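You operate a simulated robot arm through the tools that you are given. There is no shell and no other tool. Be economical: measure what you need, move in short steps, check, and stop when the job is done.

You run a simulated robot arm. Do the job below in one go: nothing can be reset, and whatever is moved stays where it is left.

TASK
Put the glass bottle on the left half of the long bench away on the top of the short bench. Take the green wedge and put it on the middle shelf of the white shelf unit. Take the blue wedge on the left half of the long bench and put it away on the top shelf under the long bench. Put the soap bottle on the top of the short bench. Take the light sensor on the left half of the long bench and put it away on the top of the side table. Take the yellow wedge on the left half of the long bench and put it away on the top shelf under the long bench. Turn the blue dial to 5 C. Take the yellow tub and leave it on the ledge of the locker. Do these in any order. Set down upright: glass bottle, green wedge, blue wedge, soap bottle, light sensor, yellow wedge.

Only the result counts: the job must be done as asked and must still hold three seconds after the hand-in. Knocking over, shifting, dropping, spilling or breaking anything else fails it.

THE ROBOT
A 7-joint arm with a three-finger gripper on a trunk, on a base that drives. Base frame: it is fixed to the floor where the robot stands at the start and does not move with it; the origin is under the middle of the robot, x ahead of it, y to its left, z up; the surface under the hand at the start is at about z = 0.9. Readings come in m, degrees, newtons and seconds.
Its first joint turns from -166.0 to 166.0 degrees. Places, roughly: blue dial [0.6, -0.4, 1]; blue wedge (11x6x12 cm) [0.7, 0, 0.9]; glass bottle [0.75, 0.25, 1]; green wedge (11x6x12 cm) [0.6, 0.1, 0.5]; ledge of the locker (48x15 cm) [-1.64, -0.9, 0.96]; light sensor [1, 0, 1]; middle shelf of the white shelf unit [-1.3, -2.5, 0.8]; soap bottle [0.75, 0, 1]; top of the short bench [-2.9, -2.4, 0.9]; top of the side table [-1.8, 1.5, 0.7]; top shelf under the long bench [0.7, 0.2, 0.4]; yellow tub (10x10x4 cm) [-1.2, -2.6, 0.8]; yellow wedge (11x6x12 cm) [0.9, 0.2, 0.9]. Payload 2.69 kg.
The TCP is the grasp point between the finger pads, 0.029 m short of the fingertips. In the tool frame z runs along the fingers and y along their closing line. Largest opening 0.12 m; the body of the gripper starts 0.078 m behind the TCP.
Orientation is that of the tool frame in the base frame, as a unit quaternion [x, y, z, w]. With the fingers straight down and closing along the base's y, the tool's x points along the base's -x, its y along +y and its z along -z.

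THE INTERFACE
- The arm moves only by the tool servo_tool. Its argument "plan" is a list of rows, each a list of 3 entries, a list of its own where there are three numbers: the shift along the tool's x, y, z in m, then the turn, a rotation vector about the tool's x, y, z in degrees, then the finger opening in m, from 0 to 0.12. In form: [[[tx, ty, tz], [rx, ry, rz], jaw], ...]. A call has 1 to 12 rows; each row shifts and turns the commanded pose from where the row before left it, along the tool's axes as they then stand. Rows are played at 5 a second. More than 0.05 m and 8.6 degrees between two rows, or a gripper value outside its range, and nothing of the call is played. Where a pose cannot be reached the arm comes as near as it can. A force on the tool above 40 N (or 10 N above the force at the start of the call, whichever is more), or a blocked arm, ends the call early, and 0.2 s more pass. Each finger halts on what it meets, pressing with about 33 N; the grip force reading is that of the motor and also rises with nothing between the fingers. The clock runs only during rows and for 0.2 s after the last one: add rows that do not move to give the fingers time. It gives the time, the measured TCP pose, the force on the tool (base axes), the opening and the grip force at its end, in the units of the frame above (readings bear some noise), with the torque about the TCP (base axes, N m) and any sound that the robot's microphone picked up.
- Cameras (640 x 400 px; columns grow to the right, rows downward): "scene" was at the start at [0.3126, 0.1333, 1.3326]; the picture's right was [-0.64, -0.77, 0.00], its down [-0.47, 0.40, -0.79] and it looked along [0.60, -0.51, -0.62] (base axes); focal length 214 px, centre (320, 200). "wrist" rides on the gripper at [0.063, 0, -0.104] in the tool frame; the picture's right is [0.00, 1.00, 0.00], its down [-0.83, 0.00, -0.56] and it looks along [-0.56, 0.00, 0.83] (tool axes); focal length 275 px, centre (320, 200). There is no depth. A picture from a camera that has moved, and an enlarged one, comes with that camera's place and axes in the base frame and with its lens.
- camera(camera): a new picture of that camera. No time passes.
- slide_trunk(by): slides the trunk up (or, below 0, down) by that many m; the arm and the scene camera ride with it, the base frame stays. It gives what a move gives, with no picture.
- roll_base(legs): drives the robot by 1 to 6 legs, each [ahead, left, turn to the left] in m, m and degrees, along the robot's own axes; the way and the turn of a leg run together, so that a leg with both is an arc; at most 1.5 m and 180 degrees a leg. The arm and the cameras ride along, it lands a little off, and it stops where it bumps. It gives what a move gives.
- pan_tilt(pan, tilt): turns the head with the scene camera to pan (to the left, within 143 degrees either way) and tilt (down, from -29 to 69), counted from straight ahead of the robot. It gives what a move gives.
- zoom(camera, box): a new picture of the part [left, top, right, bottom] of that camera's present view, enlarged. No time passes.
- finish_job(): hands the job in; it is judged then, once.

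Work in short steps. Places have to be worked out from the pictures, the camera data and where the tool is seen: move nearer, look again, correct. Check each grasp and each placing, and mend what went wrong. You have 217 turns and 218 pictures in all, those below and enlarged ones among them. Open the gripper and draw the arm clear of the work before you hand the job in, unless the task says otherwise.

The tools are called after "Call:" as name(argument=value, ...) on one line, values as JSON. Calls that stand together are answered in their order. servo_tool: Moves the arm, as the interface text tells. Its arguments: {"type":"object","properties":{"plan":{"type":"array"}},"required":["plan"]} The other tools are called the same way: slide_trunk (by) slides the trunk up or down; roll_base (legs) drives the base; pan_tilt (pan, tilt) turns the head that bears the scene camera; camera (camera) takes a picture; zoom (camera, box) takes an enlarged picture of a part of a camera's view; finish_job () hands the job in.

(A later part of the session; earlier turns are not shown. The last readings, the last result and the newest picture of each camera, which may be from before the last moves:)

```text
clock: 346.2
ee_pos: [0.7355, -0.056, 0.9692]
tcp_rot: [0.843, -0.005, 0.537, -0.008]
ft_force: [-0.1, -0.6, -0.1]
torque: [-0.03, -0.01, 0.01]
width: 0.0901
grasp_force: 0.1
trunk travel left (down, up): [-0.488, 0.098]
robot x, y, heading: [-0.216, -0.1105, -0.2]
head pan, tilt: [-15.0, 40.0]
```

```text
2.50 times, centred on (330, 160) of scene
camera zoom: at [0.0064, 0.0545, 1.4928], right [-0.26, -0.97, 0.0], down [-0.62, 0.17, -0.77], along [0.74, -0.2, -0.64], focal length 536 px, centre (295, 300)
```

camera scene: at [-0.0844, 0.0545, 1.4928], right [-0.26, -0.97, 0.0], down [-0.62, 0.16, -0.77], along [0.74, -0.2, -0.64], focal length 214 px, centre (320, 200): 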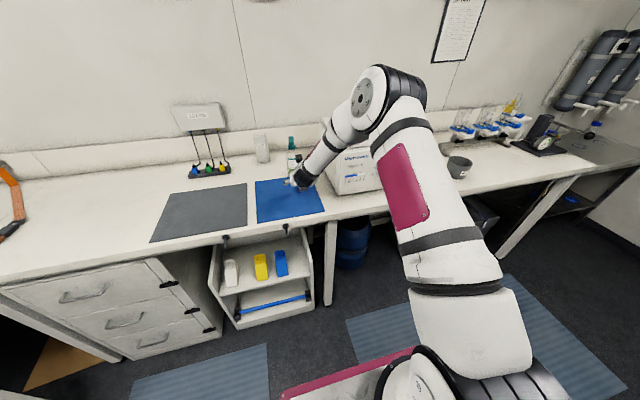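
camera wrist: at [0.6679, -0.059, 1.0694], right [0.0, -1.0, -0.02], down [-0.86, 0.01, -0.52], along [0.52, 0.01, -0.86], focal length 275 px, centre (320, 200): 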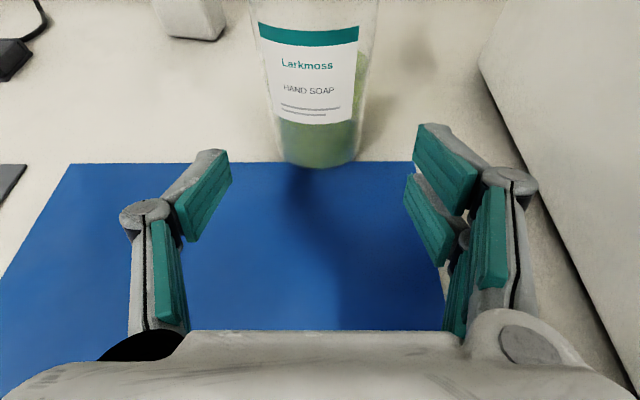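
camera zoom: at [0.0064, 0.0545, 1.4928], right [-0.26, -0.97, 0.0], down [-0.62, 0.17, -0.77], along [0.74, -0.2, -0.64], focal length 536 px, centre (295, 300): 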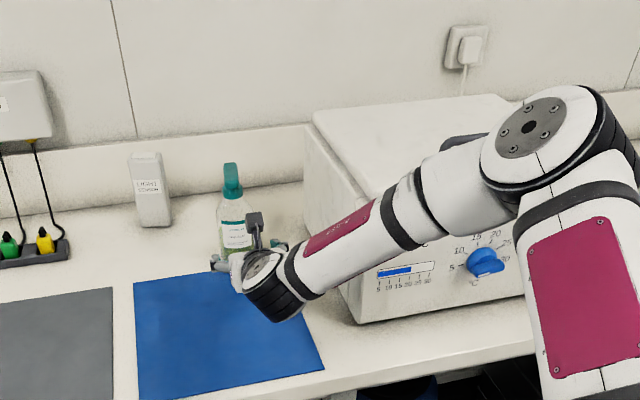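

The forearm would near the oven, so approach the soap diagonally from the left (heading -25°) instead.

Call:
roll_base(legs=[[-0.15, 0, 0], [0, 0.448, 0], [0, 0, -25], [0.205, 0.096, 0]])

Call:
camera(camera="wrist")

Call:
camera(camera="scene")

```text
clock: 352.5
ee_pos: [0.7477, -0.0173, 0.9688]
tcp_rot: [0.822, -0.19, 0.526, 0.11]
ft_force: [-0.1, 0.1, 0.3]
torque: [0.02, -0.01, 0.0]
width: 0.09
grasp_force: 0.0
trunk travel left (down, up): [-0.488, 0.098]
robot x, y, heading: [-0.1335, 0.3391, -24.9]
head pan, tilt: [-15.0, 40.0]
```

```text
50 pictures are left
camera wrist: at [0.687, 0.0101, 1.0694], right [-0.42, -0.91, -0.02], down [-0.77, 0.37, -0.52], along [0.47, -0.21, -0.86], focal length 275 px, centre (320, 200)
```

wrist: 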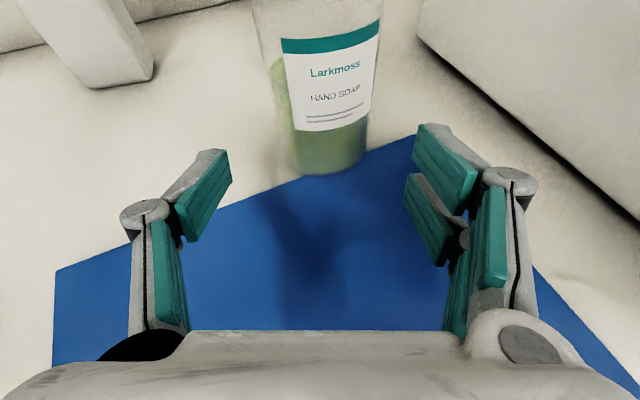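

```text
49 pictures are left
camera scene: at [0.1373, 0.3953, 1.4928], right [-0.64, -0.76, 0.0], down [-0.49, 0.41, -0.77], along [0.59, -0.49, -0.64], focal length 214 px, centre (320, 200)
```

scene: 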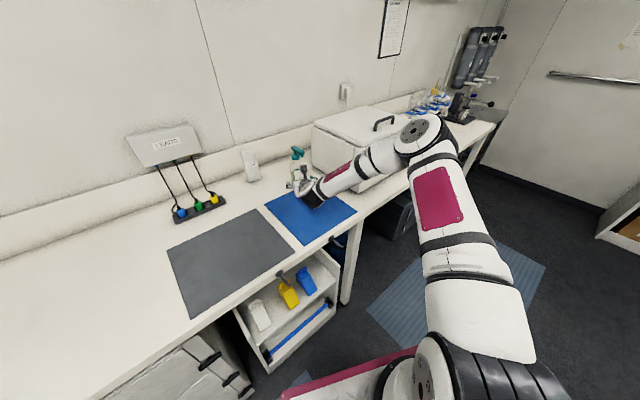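

Clear of the oven now. Drive 0.088 ahead, 5 mm right, and grip.

Call:
roll_base(legs=[[0.088, -0.005, 0]])

Call:
camera(camera="wrist")

```text
clock: 353.6
ee_pos: [0.8271, -0.0568, 0.9679]
tcp_rot: [0.823, -0.188, 0.525, 0.108]
ft_force: [0.4, -0.8, 0.0]
torque: [0.01, -0.05, 0.0]
width: 0.0903
grasp_force: 0.0
trunk travel left (down, up): [-0.488, 0.098]
robot x, y, heading: [-0.0562, 0.2954, -25.0]
head pan, tilt: [-15.0, 40.0]
```

```text
48 pictures are left
camera wrist: at [0.7648, -0.0319, 1.0694], right [-0.42, -0.91, -0.02], down [-0.77, 0.37, -0.52], along [0.47, -0.21, -0.86], focal length 275 px, centre (320, 200)
```

wrist: 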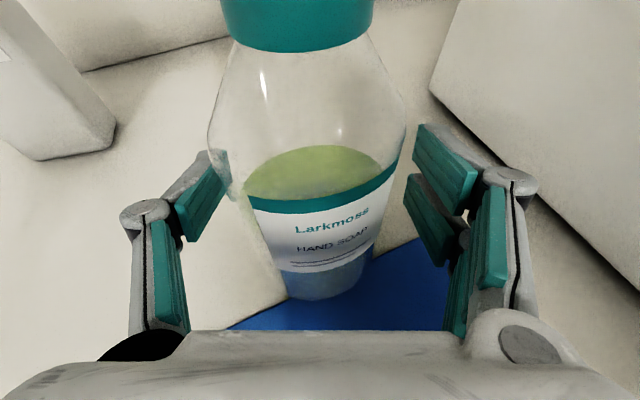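

Call:
servo_tool(plan=[[[0, -0.002, 0.004], [0, 0, 0], 0.075], [[0, 0, 0], [0, 0, 0], 0.06], [[0, 0, 0], [0, 0, 0], 0.045], [[0, 0, 0], [0, 0, 0], 0.04], [[0, 0, 0], [0, 0, 0], 0.04]])

Call:
slide_trunk(by=0.06)

Call:
camera(camera="wrist")

```text
clock: 354.8
ee_pos: [0.8304, -0.0581, 0.9669]
tcp_rot: [0.822, -0.189, 0.526, 0.11]
ft_force: [-1.3, -2.6, 0.5]
torque: [-0.22, 0.1, 0.01]
width: 0.064
grasp_force: 32.7
trunk travel left (down, up): [-0.488, 0.098]
robot x, y, heading: [-0.056, 0.2939, -25.1]
head pan, tilt: [-15.0, 40.0]
```

```text
clock: 355.8
ee_pos: [0.831, -0.0587, 1.0263]
tcp_rot: [0.823, -0.189, 0.525, 0.109]
ft_force: [-0.3, -0.1, -2.5]
torque: [0.0, -0.05, 0.04]
width: 0.0644
grasp_force: 33.5
trunk travel left (down, up): [-0.548, 0.038]
robot x, y, heading: [-0.0553, 0.2945, -24.8]
head pan, tilt: [-15.0, 40.0]
```

```text
47 pictures are left
camera wrist: at [0.7695, -0.0317, 1.127], right [-0.42, -0.91, -0.02], down [-0.77, 0.37, -0.52], along [0.47, -0.21, -0.86], focal length 275 px, centre (320, 200)
```

wrist: 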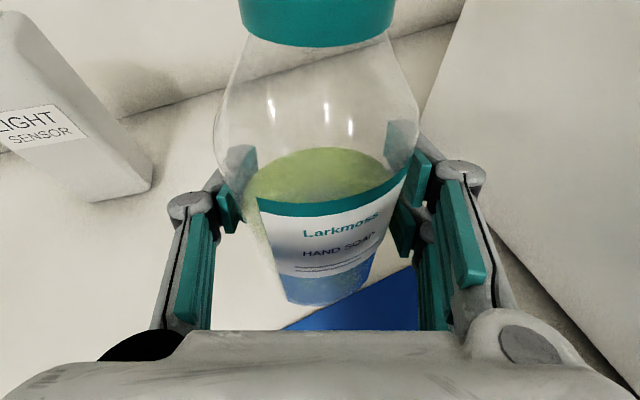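

Soap is held. Travel back through the room toward the short bench corridor.

Call:
roll_base(legs=[[-0.35, 0, 0], [0, 0, 25], [-0.13, 0, 0], [0, -1.1, 0], [0, -1.0, 0], [0, 0, 179.8]])

Call:
servo_tool(plan=[[[0.036, 0, -0.017], [0, 0, 0], 0.04], [[0.036, 0, -0.017], [0, 0, 0], 0.04], [[0.036, 0, -0.017], [0, 0, 0], 0.04], [[0, 0, 0], [0, 0, 0], 0.04]])

Call:
camera(camera="scene")

```text
clock: 377.5
ee_pos: [-1.4711, -1.6578, 1.0261]
tcp_rot: [0.022, 0.843, 0.002, -0.537]
ft_force: [-0.3, 0.4, -2.9]
torque: [0.01, 0.01, -0.01]
width: 0.0637
grasp_force: 32.8
trunk travel left (down, up): [-0.548, 0.038]
robot x, y, heading: [-0.5139, -1.6411, 177.8]
head pan, tilt: [-15.0, 40.0]
```

```text
clock: 378.5
ee_pos: [-1.4722, -1.6559, 1.1471]
tcp_rot: [0.023, 0.844, 0.003, -0.536]
ft_force: [0.4, 0.7, -2.6]
torque: [0.0, 0.05, -0.02]
width: 0.064
grasp_force: 33.2
trunk travel left (down, up): [-0.548, 0.038]
robot x, y, heading: [-0.5199, -1.6362, 177.7]
head pan, tilt: [-15.0, 40.0]
```

```text
46 pictures are left
camera scene: at [-0.6778, -1.8027, 1.553], right [0.3, 0.95, 0.0], down [0.61, -0.19, -0.77], along [-0.73, 0.23, -0.64], focal length 214 px, centre (320, 200)
```

scene: 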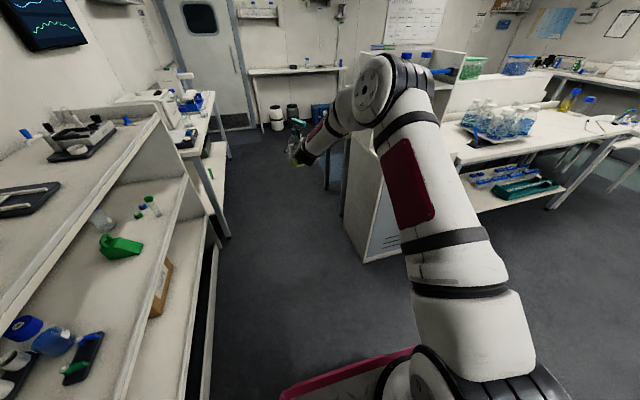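

Drive into the corridor, raise trunk a bit, and swing the arm left ~25° (first half).

Call:
roll_base(legs=[[1.45, 0, 2.2]])

Call:
slide_trunk(by=0.034)

Call:
servo_tool(plan=[[[-0.0035, -0.043, -0.0075], [2.503, 0, -1.162], 0.04], [[-0.0035, -0.043, -0.0075], [2.503, 0, -1.162], 0.04], [[-0.0035, -0.043, -0.0075], [2.503, 0, -1.162], 0.04], [[-0.0035, -0.043, -0.0075], [2.503, 0, -1.162], 0.04], [[-0.0035, -0.043, -0.0075], [2.503, 0, -1.162], 0.04], [[-0.0035, -0.043, -0.0075], [2.503, 0, -1.162], 0.04], [[-0.0035, -0.043, -0.0075], [2.503, 0, -1.162], 0.04], [[-0.0035, -0.043, -0.0075], [2.503, 0, -1.162], 0.04], [[-0.0035, -0.043, -0.0075], [2.503, 0, -1.162], 0.04], [[0, 0, 0], [0, 0, 0], 0.04]])

Call:
pan_tilt(pan=60, tilt=45)

Call:
camera(camera="scene")

```text
clock: 385.7
ee_pos: [-2.9165, -1.6483, 1.1463]
tcp_rot: [0.01, 0.844, -0.005, -0.537]
ft_force: [0.3, 0.9, -2.9]
torque: [0.0, 0.01, -0.01]
width: 0.0637
grasp_force: 33.6
trunk travel left (down, up): [-0.548, 0.038]
robot x, y, heading: [-1.9612, -1.6053, 179.6]
head pan, tilt: [-15.0, 40.0]
```

```text
clock: 386.4
ee_pos: [-2.9176, -1.6494, 1.1799]
tcp_rot: [0.011, 0.844, -0.004, -0.536]
ft_force: [-0.7, -0.1, -4.3]
torque: [-0.03, 0.01, -0.01]
width: 0.0638
grasp_force: 32.9
trunk travel left (down, up): [-0.582, 0.004]
robot x, y, heading: [-1.9603, -1.6037, 179.4]
head pan, tilt: [-15.0, 40.0]
```

```text
clock: 388.6
ee_pos: [-2.7747, -2.0133, 1.1884]
tcp_rot: [-0.173, 0.824, -0.122, -0.526]
ft_force: [0.5, 0.2, -2.4]
torque: [-0.02, 0.02, -0.02]
width: 0.064
grasp_force: 32.7
trunk travel left (down, up): [-0.582, 0.004]
robot x, y, heading: [-1.9662, -1.6039, 179.4]
head pan, tilt: [-15.0, 40.0]
```

```text
clock: 390.1
ee_pos: [-2.7741, -2.0132, 1.1882]
tcp_rot: [-0.171, 0.824, -0.121, -0.527]
ft_force: [0.2, 0.5, -3.2]
torque: [-0.03, 0.02, 0.01]
width: 0.0637
grasp_force: 33.0
trunk travel left (down, up): [-0.582, 0.004]
robot x, y, heading: [-1.9651, -1.6068, 179.7]
head pan, tilt: [60.0, 45.0]
```

```text
45 pictures are left
camera scene: at [-2.0336, -1.8656, 1.579], right [-0.86, 0.51, 0.0], down [0.36, 0.61, -0.71], along [-0.36, -0.61, -0.71], focal length 214 px, centre (320, 200)
```

scene: 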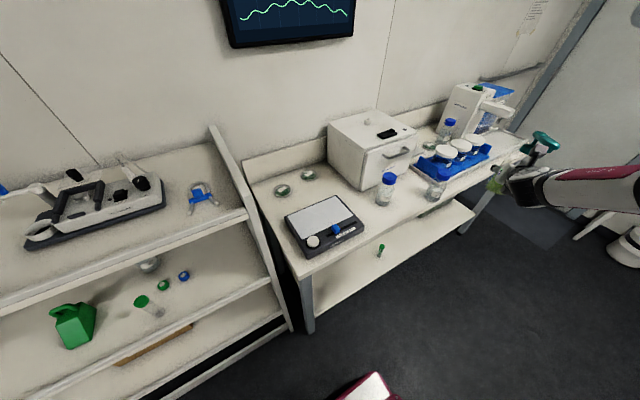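

Continue the swing 24° to end above the gap between the scale and bottle 75.

Call:
servo_tool(plan=[[[-0.0027, -0.041, -0.0058], [2.42, 0, -1.125], 0.04], [[-0.0027, -0.041, -0.0058], [2.42, 0, -1.125], 0.04], [[-0.0027, -0.041, -0.0058], [2.42, 0, -1.125], 0.04], [[-0.0027, -0.041, -0.0058], [2.42, 0, -1.125], 0.04], [[-0.0027, -0.041, -0.0058], [2.42, 0, -1.125], 0.04], [[-0.0027, -0.041, -0.0058], [2.42, 0, -1.125], 0.04], [[-0.0027, -0.041, -0.0058], [2.42, 0, -1.125], 0.04], [[-0.0027, -0.041, -0.0058], [2.42, 0, -1.125], 0.04], [[-0.0027, -0.041, -0.0058], [2.42, 0, -1.125], 0.04], [[0, 0, 0], [0, 0, 0], 0.04]])

Call:
camera(camera="scene")

Call:
camera(camera="wrist")

```text
clock: 392.3
ee_pos: [-2.5187, -2.2822, 1.1923]
tcp_rot: [-0.339, 0.768, -0.228, -0.493]
ft_force: [-0.3, 0.0, -2.9]
torque: [-0.01, -0.03, -0.03]
width: 0.0639
grasp_force: 32.8
trunk travel left (down, up): [-0.582, 0.004]
robot x, y, heading: [-1.9618, -1.6078, 179.7]
head pan, tilt: [60.0, 45.0]
```

```text
44 pictures are left
camera scene: at [-2.0334, -1.8657, 1.579], right [-0.86, 0.51, 0.0], down [0.36, 0.61, -0.71], along [-0.36, -0.61, -0.71], focal length 214 px, centre (320, 200)
```

scene: 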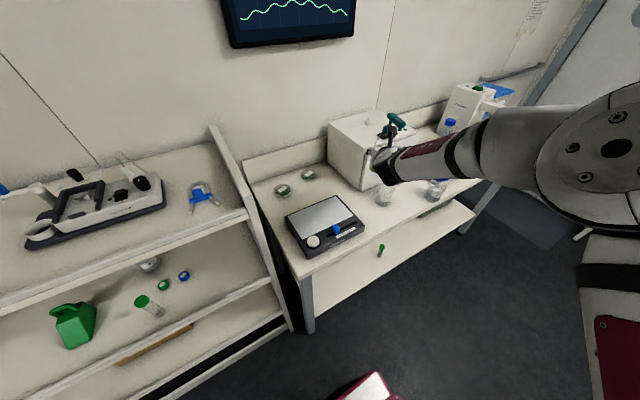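

```text
43 pictures are left
camera wrist: at [-2.4729, -2.2304, 1.2925], right [-0.75, 0.67, -0.01], down [0.57, 0.63, -0.53], along [-0.35, -0.4, -0.85], focal length 275 px, centre (320, 200)
```

wrist: 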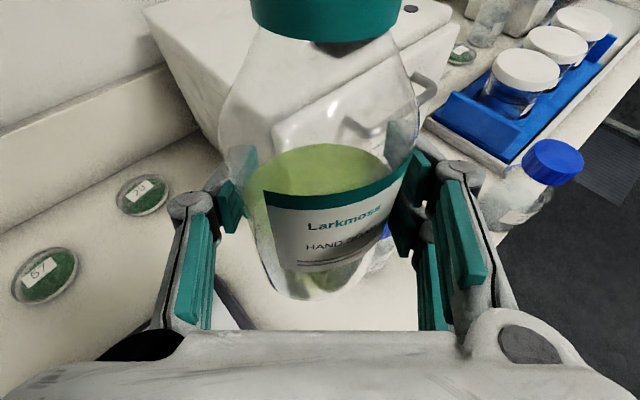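

Shift 1.5 cm toward +x for clearance to bottle 75, then lower in two steps.

Call:
servo_tool(plan=[[[-0.0054, -0.0086, -0.0117], [0, 0, 0], 0.04], [[0, 0, 0], [0, 0, 0], 0.04]])

Call:
slide_trunk(by=-0.15)

Call:
camera(camera="wrist")

Call:
zoom(camera="scene", box=[240, 90, 460, 270])

```text
clock: 392.9
ee_pos: [-2.503, -2.2781, 1.194]
tcp_rot: [-0.339, 0.769, -0.227, -0.493]
ft_force: [0.0, -0.5, -3.1]
torque: [0.0, 0.0, 0.01]
width: 0.0637
grasp_force: 32.6
trunk travel left (down, up): [-0.582, 0.004]
robot x, y, heading: [-1.9642, -1.6071, 179.5]
head pan, tilt: [60.0, 45.0]
```

```text
clock: 394.7
ee_pos: [-2.5029, -2.2777, 1.0434]
tcp_rot: [-0.339, 0.768, -0.228, -0.493]
ft_force: [-0.4, -0.5, -3.2]
torque: [-0.01, -0.01, 0.01]
width: 0.0641
grasp_force: 33.1
trunk travel left (down, up): [-0.432, 0.154]
robot x, y, heading: [-1.9651, -1.6051, 179.4]
head pan, tilt: [60.0, 45.0]
```

```text
42 pictures are left
camera wrist: at [-2.4575, -2.2262, 1.1431], right [-0.75, 0.67, -0.01], down [0.57, 0.63, -0.53], along [-0.35, -0.4, -0.85], focal length 275 px, centre (320, 200)
```

wrist: 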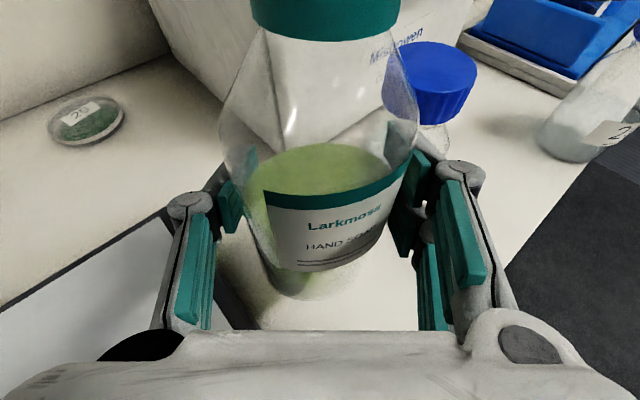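

```text
2.22 times, centred on (350, 180) of scene
camera zoom: at [-2.1874, -1.8643, 1.429], right [-0.86, 0.51, 0.0], down [0.36, 0.61, -0.71], along [-0.36, -0.61, -0.71], focal length 477 px, centre (253, 244)
```

zoom: 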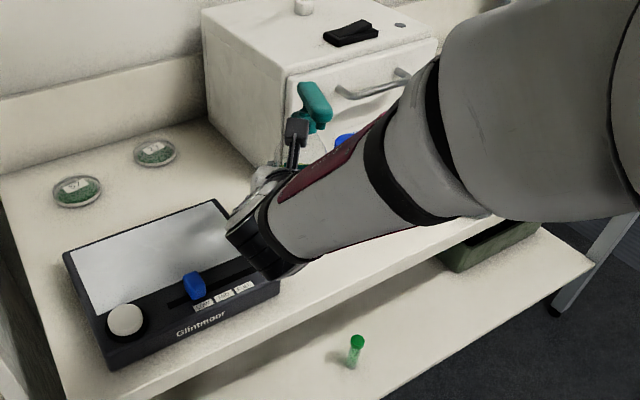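

Call:
slide_trunk(by=-0.066)

Call:
slide_trunk(by=-0.011)

Call:
camera(camera="wrist")

```text
clock: 395.7
ee_pos: [-2.5037, -2.2777, 0.9769]
tcp_rot: [-0.339, 0.768, -0.227, -0.493]
ft_force: [-0.2, 0.3, -3.4]
torque: [-0.01, 0.0, -0.02]
width: 0.0638
grasp_force: 32.9
trunk travel left (down, up): [-0.366, 0.22]
robot x, y, heading: [-1.9657, -1.6077, 179.5]
head pan, tilt: [60.0, 45.0]
```

```text
clock: 396.3
ee_pos: [-2.5043, -2.2781, 0.967]
tcp_rot: [-0.338, 0.768, -0.228, -0.494]
ft_force: [-2.3, 0.3, 2.9]
torque: [0.01, 0.17, -0.01]
width: 0.0639
grasp_force: 32.9
trunk travel left (down, up): [-0.355, 0.231]
robot x, y, heading: [-1.9633, -1.6022, 179.4]
head pan, tilt: [60.0, 45.0]
```

```text
40 pictures are left
camera wrist: at [-2.4584, -2.226, 1.0668], right [-0.75, 0.67, -0.01], down [0.57, 0.63, -0.53], along [-0.35, -0.4, -0.85], focal length 275 px, centre (320, 200)
```

wrist: 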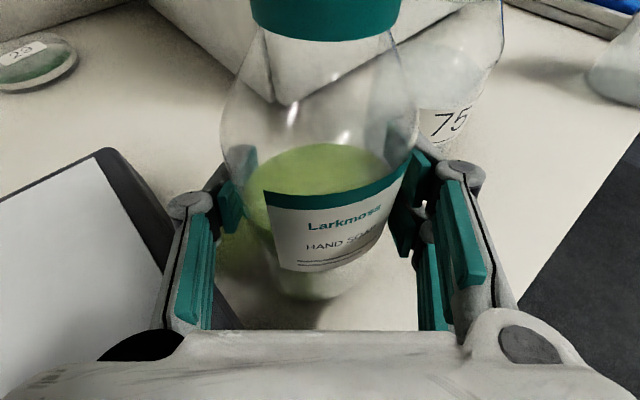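

Soap is on the bench. Open slightly, withdraw horizontally 9 cm, then raise.

Call:
servo_tool(plan=[[[0, 0, 0], [0, 0, 0], 0.072], [[0, 0, 0], [0, 0, 0], 0.084], [[0, 0, 0], [0, 0, 0], 0.084], [[-0.0126, 0, -0.0272], [0, 0, 0], 0.084], [[-0.0126, 0, -0.0272], [0, 0, 0], 0.084], [[-0.0126, 0, -0.0272], [0, 0, 0], 0.084], [[0, 0, 0], [0, 0, 0], 0.084]])

Call:
camera(camera="wrist")

Call:
slide_trunk(by=0.22)

```text
clock: 397.9
ee_pos: [-2.443, -2.2099, 0.9652]
tcp_rot: [-0.339, 0.768, -0.228, -0.493]
ft_force: [0.0, 0.3, 0.8]
torque: [0.02, -0.02, 0.0]
width: 0.0843
grasp_force: 0.1
trunk travel left (down, up): [-0.355, 0.231]
robot x, y, heading: [-1.9636, -1.6036, 179.7]
head pan, tilt: [60.0, 45.0]
```

```text
39 pictures are left
camera wrist: at [-2.3976, -2.1583, 1.0645], right [-0.75, 0.67, -0.01], down [0.57, 0.63, -0.53], along [-0.35, -0.4, -0.85], focal length 275 px, centre (320, 200)
```

wrist: 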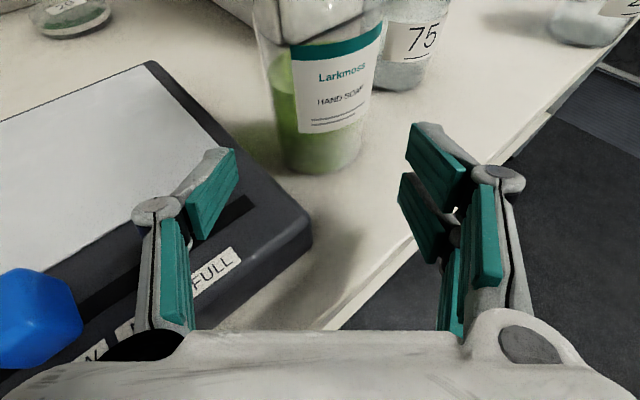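

```text
clock: 400.2
ee_pos: [-2.4445, -2.2105, 1.1839]
tcp_rot: [-0.339, 0.768, -0.227, -0.493]
ft_force: [-0.3, -0.1, -0.5]
torque: [-0.02, 0.02, 0.0]
width: 0.0841
grasp_force: 0.0
trunk travel left (down, up): [-0.575, 0.011]
robot x, y, heading: [-1.9626, -1.6015, 179.6]
head pan, tilt: [60.0, 45.0]
```

Soap stands upright. Swing the arm back right and drive out.

Call:
servo_tool(plan=[[[0.0032, 0.041, 0.0068], [-2.494, 0, 1.158], 0.084], [[0.0032, 0.041, 0.0068], [-2.494, 0, 1.158], 0.084], [[0.0032, 0.041, 0.0068], [-2.494, 0, 1.158], 0.084], [[0.0032, 0.041, 0.0068], [-2.494, 0, 1.158], 0.084], [[0.0032, 0.041, 0.0068], [-2.494, 0, 1.158], 0.084], [[0.0032, 0.041, 0.0068], [-2.494, 0, 1.158], 0.084], [[0.0032, 0.041, 0.0068], [-2.494, 0, 1.158], 0.084], [[0.0032, 0.041, 0.0068], [-2.494, 0, 1.158], 0.084], [[0.0032, 0.041, 0.0068], [-2.494, 0, 1.158], 0.084]])

Call:
servo_tool(plan=[[[0.0032, 0.041, 0.0068], [-2.494, 0, 1.158], 0.084], [[0.0032, 0.041, 0.0068], [-2.494, 0, 1.158], 0.084], [[0.0032, 0.041, 0.0068], [-2.494, 0, 1.158], 0.084], [[0.0032, 0.041, 0.0068], [-2.494, 0, 1.158], 0.084], [[0.0032, 0.041, 0.0068], [-2.494, 0, 1.158], 0.084], [[0.0032, 0.041, 0.0068], [-2.494, 0, 1.158], 0.084], [[0.0032, 0.041, 0.0068], [-2.494, 0, 1.158], 0.084], [[0.0032, 0.041, 0.0068], [-2.494, 0, 1.158], 0.084], [[0.0032, 0.041, 0.0068], [-2.494, 0, 1.158], 0.084]])

Call:
camera(camera="scene")

```text
clock: 402.2
ee_pos: [-2.7179, -1.9594, 1.1811]
tcp_rot: [-0.166, 0.825, -0.118, -0.527]
ft_force: [0.5, -0.3, -0.9]
torque: [0.09, 0.02, -0.04]
width: 0.0838
grasp_force: 0.2
trunk travel left (down, up): [-0.575, 0.011]
robot x, y, heading: [-1.9628, -1.6075, 179.6]
head pan, tilt: [60.0, 45.0]
```

```text
clock: 404.2
ee_pos: [-2.8632, -1.6179, 1.1724]
tcp_rot: [0.013, 0.844, -0.004, -0.537]
ft_force: [0.0, -1.5, 0.5]
torque: [0.05, -0.01, -0.08]
width: 0.0838
grasp_force: 0.1
trunk travel left (down, up): [-0.575, 0.011]
robot x, y, heading: [-1.962, -1.6022, 179.5]
head pan, tilt: [60.0, 45.0]
```

```text
38 pictures are left
camera scene: at [-2.0429, -1.8659, 1.5722], right [-0.86, 0.51, 0.0], down [0.36, 0.61, -0.71], along [-0.36, -0.61, -0.71], focal length 214 px, centre (320, 200)
```

scene: 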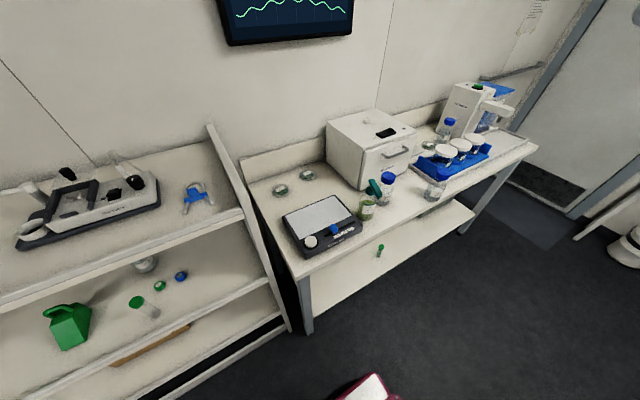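

All good at the short bench. Return to the long bench for the light sensor, approaching with heading ≈ -12°.

Call:
roll_base(legs=[[-1.46, 0, 0], [0, 0, -179.5], [0, 1.5, 0], [0, 0.4, 0], [0, 0, -12], [0.3, 0, 0]])

Call:
slide_trunk(by=-0.2)

Call:
pan_tilt(pan=0, tilt=35)

Call:
camera(camera="wrist")

Call:
camera(camera="scene")

```text
clock: 430.4
ee_pos: [0.6341, 0.0986, 1.1725]
tcp_rot: [0.839, -0.09, 0.535, 0.045]
ft_force: [0.2, 0.6, 0.0]
torque: [0.0, -0.01, 0.0]
width: 0.0838
grasp_force: 0.0
trunk travel left (down, up): [-0.575, 0.011]
robot x, y, heading: [-0.2575, 0.2443, -10.8]
head pan, tilt: [60.0, 45.0]
```

```text
clock: 432.5
ee_pos: [0.6337, 0.0989, 0.9728]
tcp_rot: [0.839, -0.089, 0.535, 0.044]
ft_force: [-1.0, -0.6, 0.2]
torque: [-0.02, -0.02, -0.01]
width: 0.0837
grasp_force: 0.1
trunk travel left (down, up): [-0.375, 0.211]
robot x, y, heading: [-0.2534, 0.2457, -10.7]
head pan, tilt: [60.0, 45.0]
```

```text
clock: 433.8
ee_pos: [0.6347, 0.0979, 0.9721]
tcp_rot: [0.839, -0.089, 0.535, 0.044]
ft_force: [-0.5, -0.5, -0.4]
torque: [-0.01, 0.0, 0.0]
width: 0.084
grasp_force: 0.1
trunk travel left (down, up): [-0.375, 0.211]
robot x, y, heading: [-0.2549, 0.2438, -10.6]
head pan, tilt: [0.0, 35.0]
```

```text
37 pictures are left
camera wrist: at [0.5674, 0.1088, 1.0729], right [-0.2, -0.98, -0.02], down [-0.84, 0.18, -0.52], along [0.51, -0.09, -0.86], focal length 275 px, centre (320, 200)
```

wrist: 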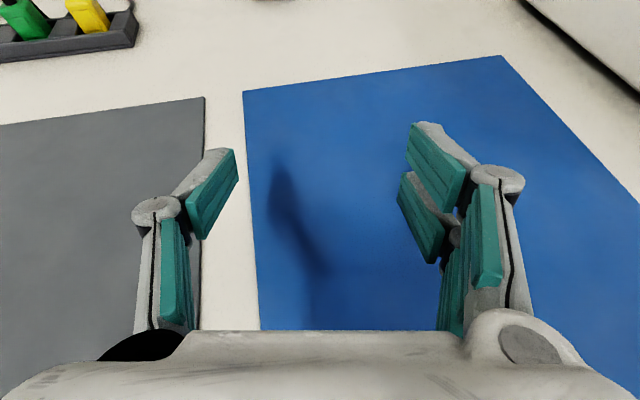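

```text
36 pictures are left
camera scene: at [0.0848, 0.3733, 1.3868], right [-0.19, -0.98, 0.0], down [-0.56, 0.11, -0.82], along [0.8, -0.15, -0.57], focal length 214 px, centre (320, 200)
```

scene: 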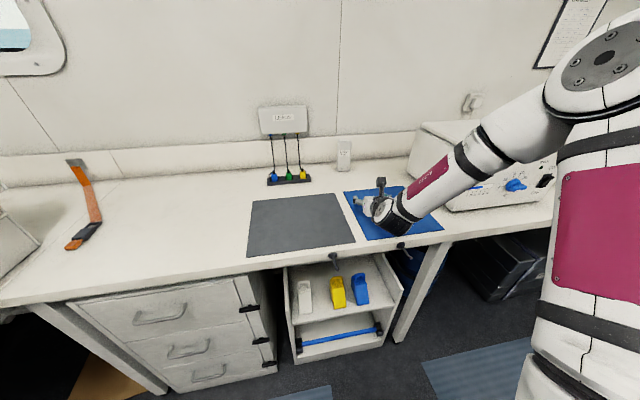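

Sensor ≈(1.003,0.084). Drive 0.2 ahead, 0.055 left and look.

Call:
roll_base(legs=[[0.2, 0.055, 0]])

Call:
camera(camera="wrist")

```text
clock: 435.5
ee_pos: [0.8415, 0.1121, 0.9726]
tcp_rot: [0.839, -0.091, 0.534, 0.046]
ft_force: [0.0, 0.0, 0.7]
torque: [-0.01, 0.0, 0.01]
width: 0.0839
grasp_force: 0.0
trunk travel left (down, up): [-0.375, 0.211]
robot x, y, heading: [-0.0494, 0.2627, -10.8]
head pan, tilt: [0.0, 35.0]
```

```text
35 pictures are left
camera wrist: at [0.7748, 0.1232, 1.0729], right [-0.2, -0.98, -0.02], down [-0.84, 0.18, -0.52], along [0.51, -0.09, -0.86], focal length 275 px, centre (320, 200)
```

wrist: 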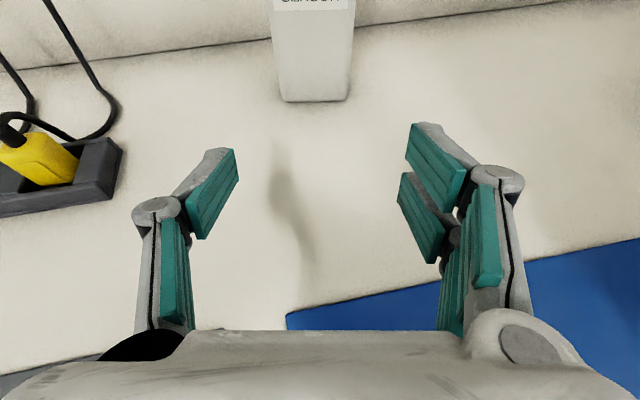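

Aligned; sensor front at ≈0.163 m minus. Extend the arm 10 cm, then drive 6 cm.

Call:
servo_tool(plan=[[[0.014, 0, 0.0302], [0, 0, 0], 0.09], [[0.014, -0.003, 0.0302], [0, 0, 0], 0.09], [[0.014, 0, 0.0302], [0, 0, 0], 0.09], [[0, 0, 0], [0, 0, 0], 0.09]])

Call:
roll_base(legs=[[0.058, 0, 0]])

Call:
camera(camera="wrist")

Call:
camera(camera="scene")

```text
clock: 436.5
ee_pos: [0.9392, 0.0944, 0.9714]
tcp_rot: [0.839, -0.092, 0.534, 0.047]
ft_force: [-0.3, -0.2, 0.9]
torque: [-0.02, 0.0, 0.0]
width: 0.0899
grasp_force: 0.1
trunk travel left (down, up): [-0.375, 0.211]
robot x, y, heading: [-0.0449, 0.2615, -10.8]
head pan, tilt: [0.0, 35.0]
```

```text
clock: 437.4
ee_pos: [0.9973, 0.0835, 0.972]
tcp_rot: [0.839, -0.092, 0.534, 0.046]
ft_force: [-0.1, -0.7, -0.2]
torque: [-0.01, -0.02, -0.01]
width: 0.09
grasp_force: 0.0
trunk travel left (down, up): [-0.375, 0.211]
robot x, y, heading: [0.0104, 0.2515, -11.1]
head pan, tilt: [0.0, 35.0]
```

```text
34 pictures are left
camera wrist: at [0.9307, 0.0943, 1.0723], right [-0.2, -0.98, -0.02], down [-0.84, 0.18, -0.52], along [0.51, -0.09, -0.86], focal length 275 px, centre (320, 200)
```

wrist: 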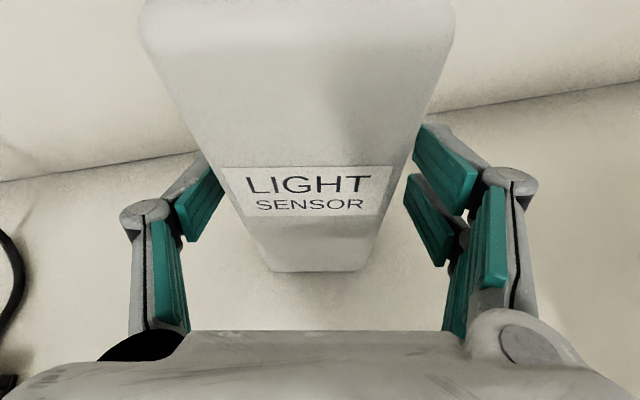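

```text
33 pictures are left
camera scene: at [0.3504, 0.3775, 1.3869], right [-0.19, -0.98, 0.0], down [-0.56, 0.11, -0.82], along [0.8, -0.16, -0.57], focal length 214 px, centre (320, 200)
```

scene: 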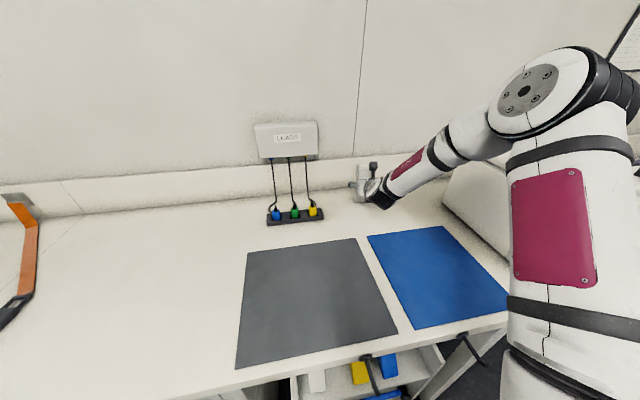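

Close on the sensor and lift.

Call:
servo_tool(plan=[[[0, 0, 0.005], [0, 0, 0], 0.075], [[0, 0, 0], [0, 0, 0], 0.06], [[0, 0, 0], [0, 0, 0], 0.045], [[0, 0, 0], [0, 0, 0], 0.035], [[0, 0, 0], [0, 0, 0], 0.035]])

Call:
slide_trunk(by=0.05)

Call:
camera(camera="wrist")

```text
clock: 438.6
ee_pos: [1.0015, 0.0826, 0.9696]
tcp_rot: [0.839, -0.091, 0.535, 0.046]
ft_force: [-0.2, 1.0, 2.6]
torque: [-0.08, 0.11, -0.05]
width: 0.0617
grasp_force: 32.9
trunk travel left (down, up): [-0.375, 0.211]
robot x, y, heading: [0.0101, 0.2491, -11.0]
head pan, tilt: [0.0, 35.0]
```

```text
clock: 439.6
ee_pos: [1.0003, 0.082, 1.0186]
tcp_rot: [0.839, -0.091, 0.534, 0.046]
ft_force: [0.1, -0.1, -1.5]
torque: [0.02, -0.04, 0.02]
width: 0.0615
grasp_force: 32.9
trunk travel left (down, up): [-0.425, 0.161]
robot x, y, heading: [0.0088, 0.2542, -10.8]
head pan, tilt: [0.0, 35.0]
```

```text
32 pictures are left
camera wrist: at [0.9352, 0.0933, 1.1196], right [-0.2, -0.98, -0.02], down [-0.84, 0.18, -0.52], along [0.51, -0.09, -0.86], focal length 275 px, centre (320, 200)
```

wrist: 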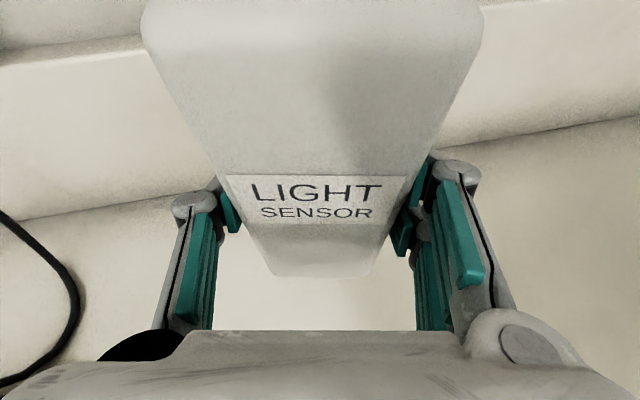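

Sensor held. Back off, retract the arm 15 cm, turn toward the side table.

Call:
roll_base(legs=[[-0.47, 0, 0]])

Call:
servo_tool(plan=[[[-0.0126, 0, -0.0272], [0, 0, 0], 0.035], [[-0.0126, 0, -0.0272], [0, 0, 0], 0.035], [[-0.0126, 0, -0.0272], [0, 0, 0], 0.035], [[-0.0126, 0, -0.0272], [0, 0, 0], 0.035], [[-0.0126, 0, -0.0272], [0, 0, 0], 0.035], [[0, 0, 0], [0, 0, 0], 0.035]])

Call:
roll_base(legs=[[0, 0, -169], [0, -0.6, 0]])

Call:
pan_tilt(pan=-20, tilt=35)

Call:
camera(camera="scene")

```text
clock: 442.3
ee_pos: [0.543, 0.1741, 1.0193]
tcp_rot: [0.84, -0.09, 0.534, 0.045]
ft_force: [0.2, 0.1, -2.4]
torque: [-0.01, -0.04, 0.0]
width: 0.0614
grasp_force: 32.8
trunk travel left (down, up): [-0.425, 0.161]
robot x, y, heading: [-0.4495, 0.3354, -10.6]
head pan, tilt: [0.0, 35.0]
```

```text
clock: 443.7
ee_pos: [0.3973, 0.2028, 1.0198]
tcp_rot: [0.839, -0.091, 0.535, 0.046]
ft_force: [-0.9, 0.3, -1.6]
torque: [0.02, -0.01, -0.01]
width: 0.0612
grasp_force: 33.5
trunk travel left (down, up): [-0.425, 0.161]
robot x, y, heading: [-0.4459, 0.3349, -10.7]
head pan, tilt: [0.0, 35.0]
```

```text
clock: 453.9
ee_pos: [-1.3367, 0.8656, 1.0194]
tcp_rot: [-0.016, 0.844, -0.022, -0.535]
ft_force: [-0.4, -0.2, -2.4]
torque: [0.0, -0.02, 0.02]
width: 0.0615
grasp_force: 32.7
trunk travel left (down, up): [-0.425, 0.161]
robot x, y, heading: [-0.4853, 0.9438, -176.4]
head pan, tilt: [0.0, 35.0]
```

```text
clock: 454.8
ee_pos: [-1.3368, 0.8645, 1.0203]
tcp_rot: [-0.015, 0.845, -0.022, -0.534]
ft_force: [-0.1, -0.3, -3.6]
torque: [-0.02, 0.03, 0.01]
width: 0.0617
grasp_force: 32.6
trunk travel left (down, up): [-0.425, 0.161]
robot x, y, heading: [-0.4865, 0.9415, -176.5]
head pan, tilt: [-20.0, 35.0]
```

```text
31 pictures are left
camera scene: at [-0.7439, 0.7657, 1.4368], right [0.28, 0.96, 0.0], down [0.55, -0.16, -0.82], along [-0.79, 0.23, -0.57], focal length 214 px, centre (320, 200)
```

scene: 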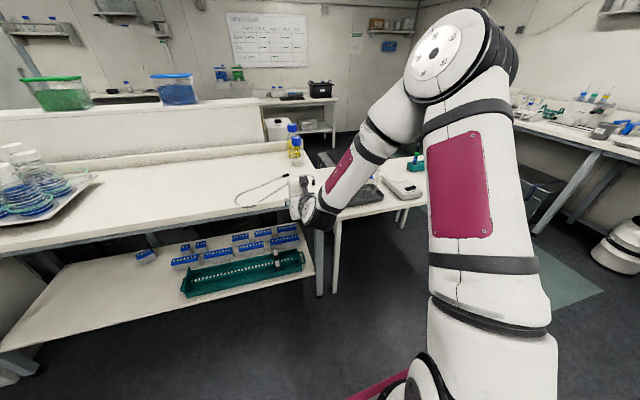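

Strafe right 0.55 to face the side table and look.

Call:
roll_base(legs=[[0, -0.55, -3.5]])

Call:
pan_tilt(pan=0, tilt=40)

Call:
camera(camera="scene")

```text
clock: 457.6
ee_pos: [-1.3623, 1.4092, 1.0183]
tcp_rot: [0.045, 0.843, 0.016, -0.536]
ft_force: [0.7, 0.4, -2.8]
torque: [0.01, 0.0, -0.01]
width: 0.0616
grasp_force: 33.1
trunk travel left (down, up): [-0.425, 0.161]
robot x, y, heading: [-0.5107, 1.3652, 175.2]
head pan, tilt: [-20.0, 35.0]
stopped in leg 1: the robot was blocked; the commanded pose is now the measured one
```

```text
clock: 458.4
ee_pos: [-1.3622, 1.4088, 1.0205]
tcp_rot: [0.045, 0.843, 0.016, -0.536]
ft_force: [-0.1, -1.0, -2.2]
torque: [0.03, -0.04, 0.01]
width: 0.0612
grasp_force: 32.7
trunk travel left (down, up): [-0.425, 0.161]
robot x, y, heading: [-0.5094, 1.3621, 174.9]
head pan, tilt: [0.0, 40.0]
```

```text
30 pictures are left
camera scene: at [-0.7948, 1.1968, 1.4293], right [0.08, 1.0, 0.0], down [0.64, -0.05, -0.77], along [-0.76, 0.06, -0.64], focal length 214 px, centre (320, 200)
```

scene: 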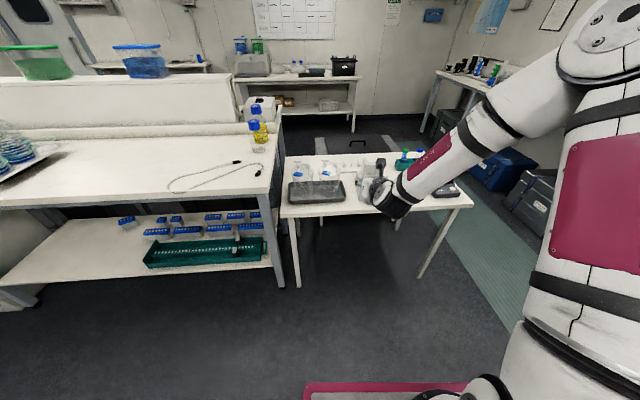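

Call:
zoom(camera="scene", box=[270, 130, 490, 240])

```text
2.91 times, centred on (380, 185) of scene
camera zoom: at [-0.7948, 1.1968, 1.4293], right [0.08, 1.0, 0.0], down [0.64, -0.05, -0.77], along [-0.76, 0.06, -0.64], focal length 624 px, centre (146, 244)
```

zoom: 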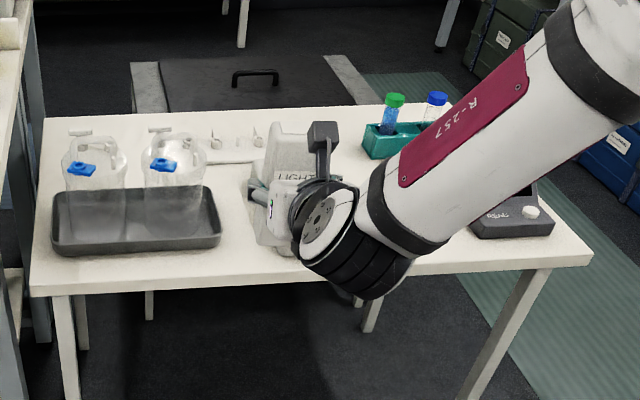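

Free area around (-1.72,1.60). Drive ahead 0.373, then right 0.16.

Call:
roll_base(legs=[[0.373, 0, 0], [0, -0.158, 0]])

Call:
slide_trunk(by=-0.2)

Call:
camera(camera="wrist")

Call:
camera(camera="scene")

```text
clock: 461.8
ee_pos: [-1.7229, 1.6024, 1.0205]
tcp_rot: [0.046, 0.843, 0.016, -0.536]
ft_force: [0.4, -0.4, -2.8]
torque: [0.0, 0.0, -0.01]
width: 0.0615
grasp_force: 33.0
trunk travel left (down, up): [-0.425, 0.161]
robot x, y, heading: [-0.8726, 1.5529, 175.2]
head pan, tilt: [0.0, 40.0]
```

```text
clock: 464.0
ee_pos: [-1.724, 1.6025, 0.822]
tcp_rot: [0.046, 0.842, 0.017, -0.538]
ft_force: [-11.0, 0.4, 25.2]
torque: [0.17, 0.68, 0.07]
width: 0.0618
grasp_force: 32.8
trunk travel left (down, up): [-0.225, 0.361]
robot x, y, heading: [-0.8672, 1.5567, 175.3]
head pan, tilt: [0.0, 40.0]
```

```text
28 pictures are left
camera wrist: at [-1.6559, 1.5967, 0.9222], right [0.09, 1.0, -0.02], down [0.85, -0.09, -0.52], along [-0.52, 0.03, -0.85], focal length 275 px, centre (320, 200)
```

wrist: 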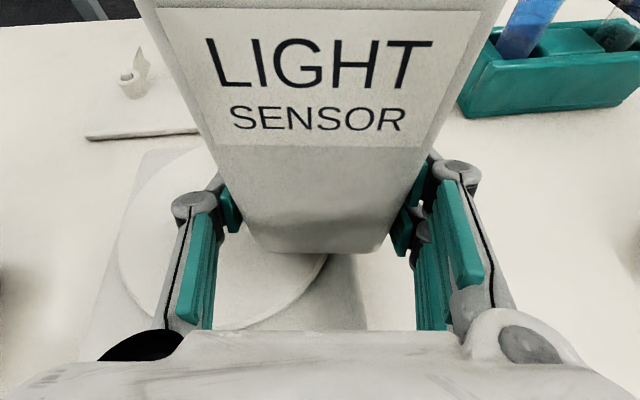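

```text
27 pictures are left
camera scene: at [-1.2471, 1.3958, 1.2302], right [0.09, 1.0, 0.0], down [0.64, -0.05, -0.77], along [-0.76, 0.07, -0.64], focal length 214 px, centre (320, 200)
```

scene: 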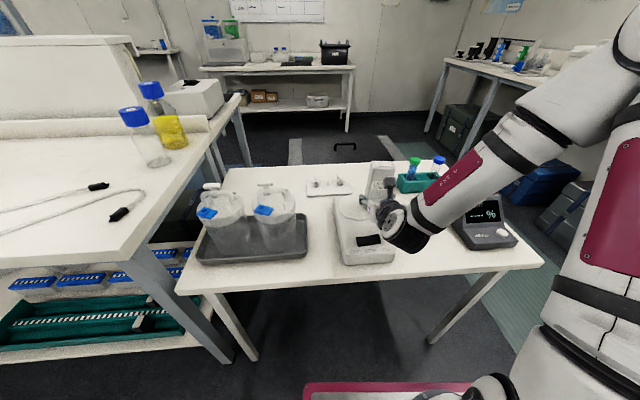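

There was a hidden white stirrer plate beneath; the sensor touched it and slid in the grip. Raise at once and inspect.

Call:
slide_trunk(by=0.14)

Call:
camera(camera="wrist")

Call:
zoom(camera="scene", box=[170, 130, 550, 370])

```text
clock: 465.7
ee_pos: [-1.7235, 1.6016, 0.9603]
tcp_rot: [0.047, 0.843, 0.018, -0.536]
ft_force: [0.4, 0.6, -2.2]
torque: [-0.02, 0.0, 0.01]
width: 0.0616
grasp_force: 32.9
trunk travel left (down, up): [-0.365, 0.221]
robot x, y, heading: [-0.8715, 1.5574, 175.0]
head pan, tilt: [0.0, 40.0]
```

```text
26 pictures are left
camera wrist: at [-1.6556, 1.5967, 1.0603], right [0.09, 1.0, -0.02], down [0.85, -0.09, -0.52], along [-0.51, 0.03, -0.86], focal length 275 px, centre (320, 200)
```

wrist: 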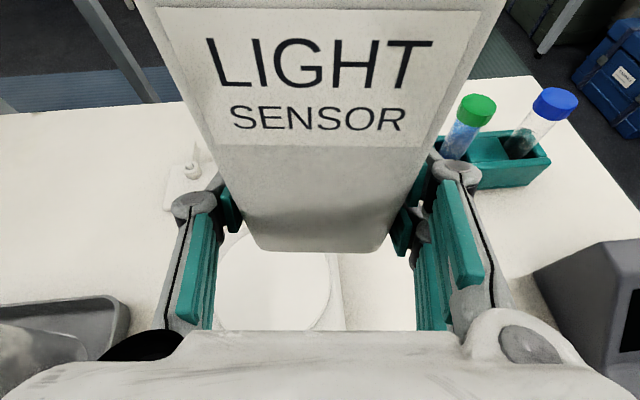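

```text
1.67 times, centred on (360, 250) of scene
camera zoom: at [-1.193, 1.3913, 1.3693], right [0.09, 1.0, 0.0], down [0.64, -0.05, -0.77], along [-0.76, 0.07, -0.64], focal length 358 px, centre (253, 117)
```

zoom: 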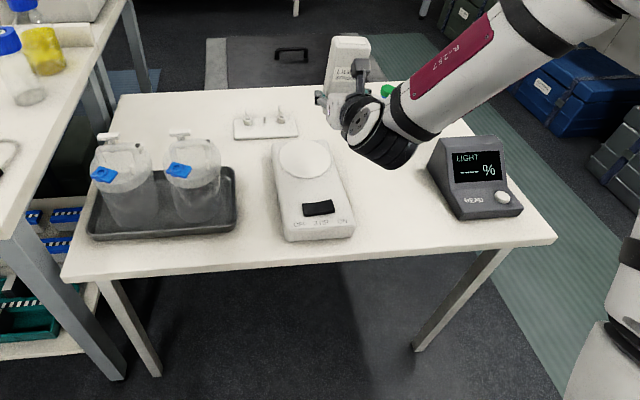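

The sensor only slid up ~4.5 cm in the grip (still upright, bottom ≈2.4 cm below TCP). Free spot to the right at (-1.71,1.77). Strafe right and lower carefully.

Call:
roll_base(legs=[[0, -0.168, 0]])

Call:
slide_trunk(by=-0.14)

Call:
camera(camera="wrist")

Call:
camera(camera="scene")

```text
clock: 467.1
ee_pos: [-1.7089, 1.769, 0.9599]
tcp_rot: [0.046, 0.843, 0.017, -0.536]
ft_force: [-0.2, -0.1, -2.6]
torque: [0.01, 0.0, -0.02]
width: 0.0617
grasp_force: 33.3
trunk travel left (down, up): [-0.365, 0.221]
robot x, y, heading: [-0.8546, 1.7223, 175.2]
head pan, tilt: [0.0, 40.0]
```

```text
clock: 468.8
ee_pos: [-1.7084, 1.7695, 0.8209]
tcp_rot: [0.045, 0.843, 0.016, -0.536]
ft_force: [0.2, 1.0, -2.2]
torque: [0.0, 0.01, -0.01]
width: 0.0613
grasp_force: 33.4
trunk travel left (down, up): [-0.225, 0.361]
robot x, y, heading: [-0.8539, 1.7251, 175.3]
head pan, tilt: [0.0, 40.0]
```

```text
24 pictures are left
camera wrist: at [-1.6413, 1.765, 0.9207], right [0.09, 1.0, -0.02], down [0.85, -0.09, -0.52], along [-0.52, 0.03, -0.86], focal length 275 px, centre (320, 200)
```

wrist: 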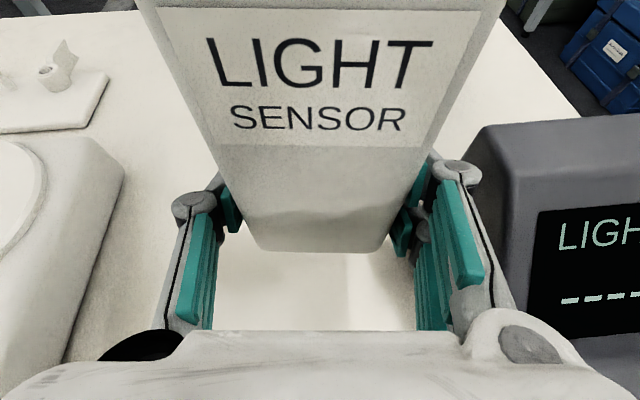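

```text
23 pictures are left
camera scene: at [-1.2332, 1.5647, 1.23], right [0.08, 1.0, 0.0], down [0.64, -0.05, -0.77], along [-0.76, 0.06, -0.64], focal length 214 px, centre (320, 200)
```

scene: 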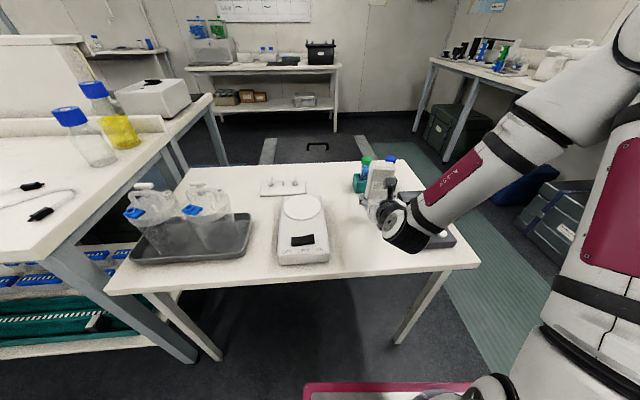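

Shift 2.5 cm left to keep clear of the light meter, then lower further.

Call:
servo_tool(plan=[[[0, -0.025, 0], [0, 0, 0], 0.035], [[0, 0, 0], [0, 0, 0], 0.035]])

Call:
slide_trunk(by=-0.08)

Call:
camera(camera="wrist")

```text
clock: 469.4
ee_pos: [-1.7107, 1.7459, 0.8205]
tcp_rot: [0.046, 0.843, 0.016, -0.536]
ft_force: [-0.5, 0.3, -2.5]
torque: [-0.01, -0.01, -0.03]
width: 0.0616
grasp_force: 33.6
trunk travel left (down, up): [-0.225, 0.361]
robot x, y, heading: [-0.8552, 1.7211, 175.4]
head pan, tilt: [0.0, 40.0]
```

```text
clock: 470.2
ee_pos: [-1.7181, 1.7445, 0.771]
tcp_rot: [0.043, 0.837, 0.019, -0.545]
ft_force: [3.4, 0.0, 14.3]
torque: [0.6, 0.08, -0.08]
width: 0.0613
grasp_force: 33.1
trunk travel left (down, up): [-0.169, 0.417]
robot x, y, heading: [-0.857, 1.7243, 175.1]
head pan, tilt: [0.0, 40.0]
stopped: the force on the tool passed its limit at 64 N (the readings are from after the stop); the commanded pose is now the measured one
```

```text
22 pictures are left
camera wrist: at [-1.6482, 1.7387, 0.8706], right [0.09, 1.0, -0.01], down [0.84, -0.08, -0.53], along [-0.53, 0.04, -0.85], focal length 275 px, centre (320, 200)
```

wrist: 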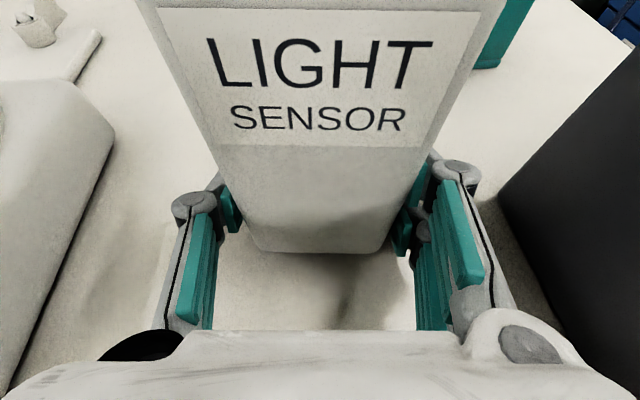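

Contact at TCP z=0.771, so the table is at ≈0.748 and the sensor is on it. Release gently and withdraw.

Call:
servo_tool(plan=[[[0.001, 0, 0], [0, 0, 0], 0.068], [[0, 0, 0], [0, 0, 0], 0.078], [[0, 0, 0], [0, 0, 0], 0.082], [[0, 0, 0], [0, 0, 0], 0.082]])

Call:
camera(camera="wrist")

```text
clock: 471.2
ee_pos: [-1.7186, 1.7454, 0.7704]
tcp_rot: [0.043, 0.84, 0.018, -0.541]
ft_force: [1.6, -0.6, 1.6]
torque: [0.09, 0.01, -0.03]
width: 0.083
grasp_force: 0.1
trunk travel left (down, up): [-0.169, 0.417]
robot x, y, heading: [-0.8555, 1.7242, 174.9]
head pan, tilt: [0.0, 40.0]
```

```text
21 pictures are left
camera wrist: at [-1.6486, 1.739, 0.8697], right [0.09, 1.0, -0.01], down [0.85, -0.08, -0.53], along [-0.53, 0.04, -0.85], focal length 275 px, centre (320, 200)
```

wrist: 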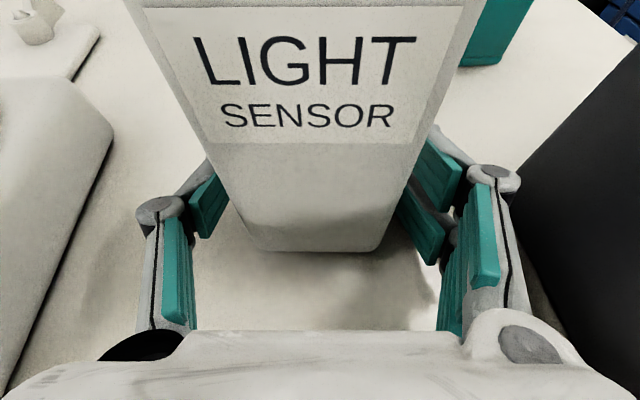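

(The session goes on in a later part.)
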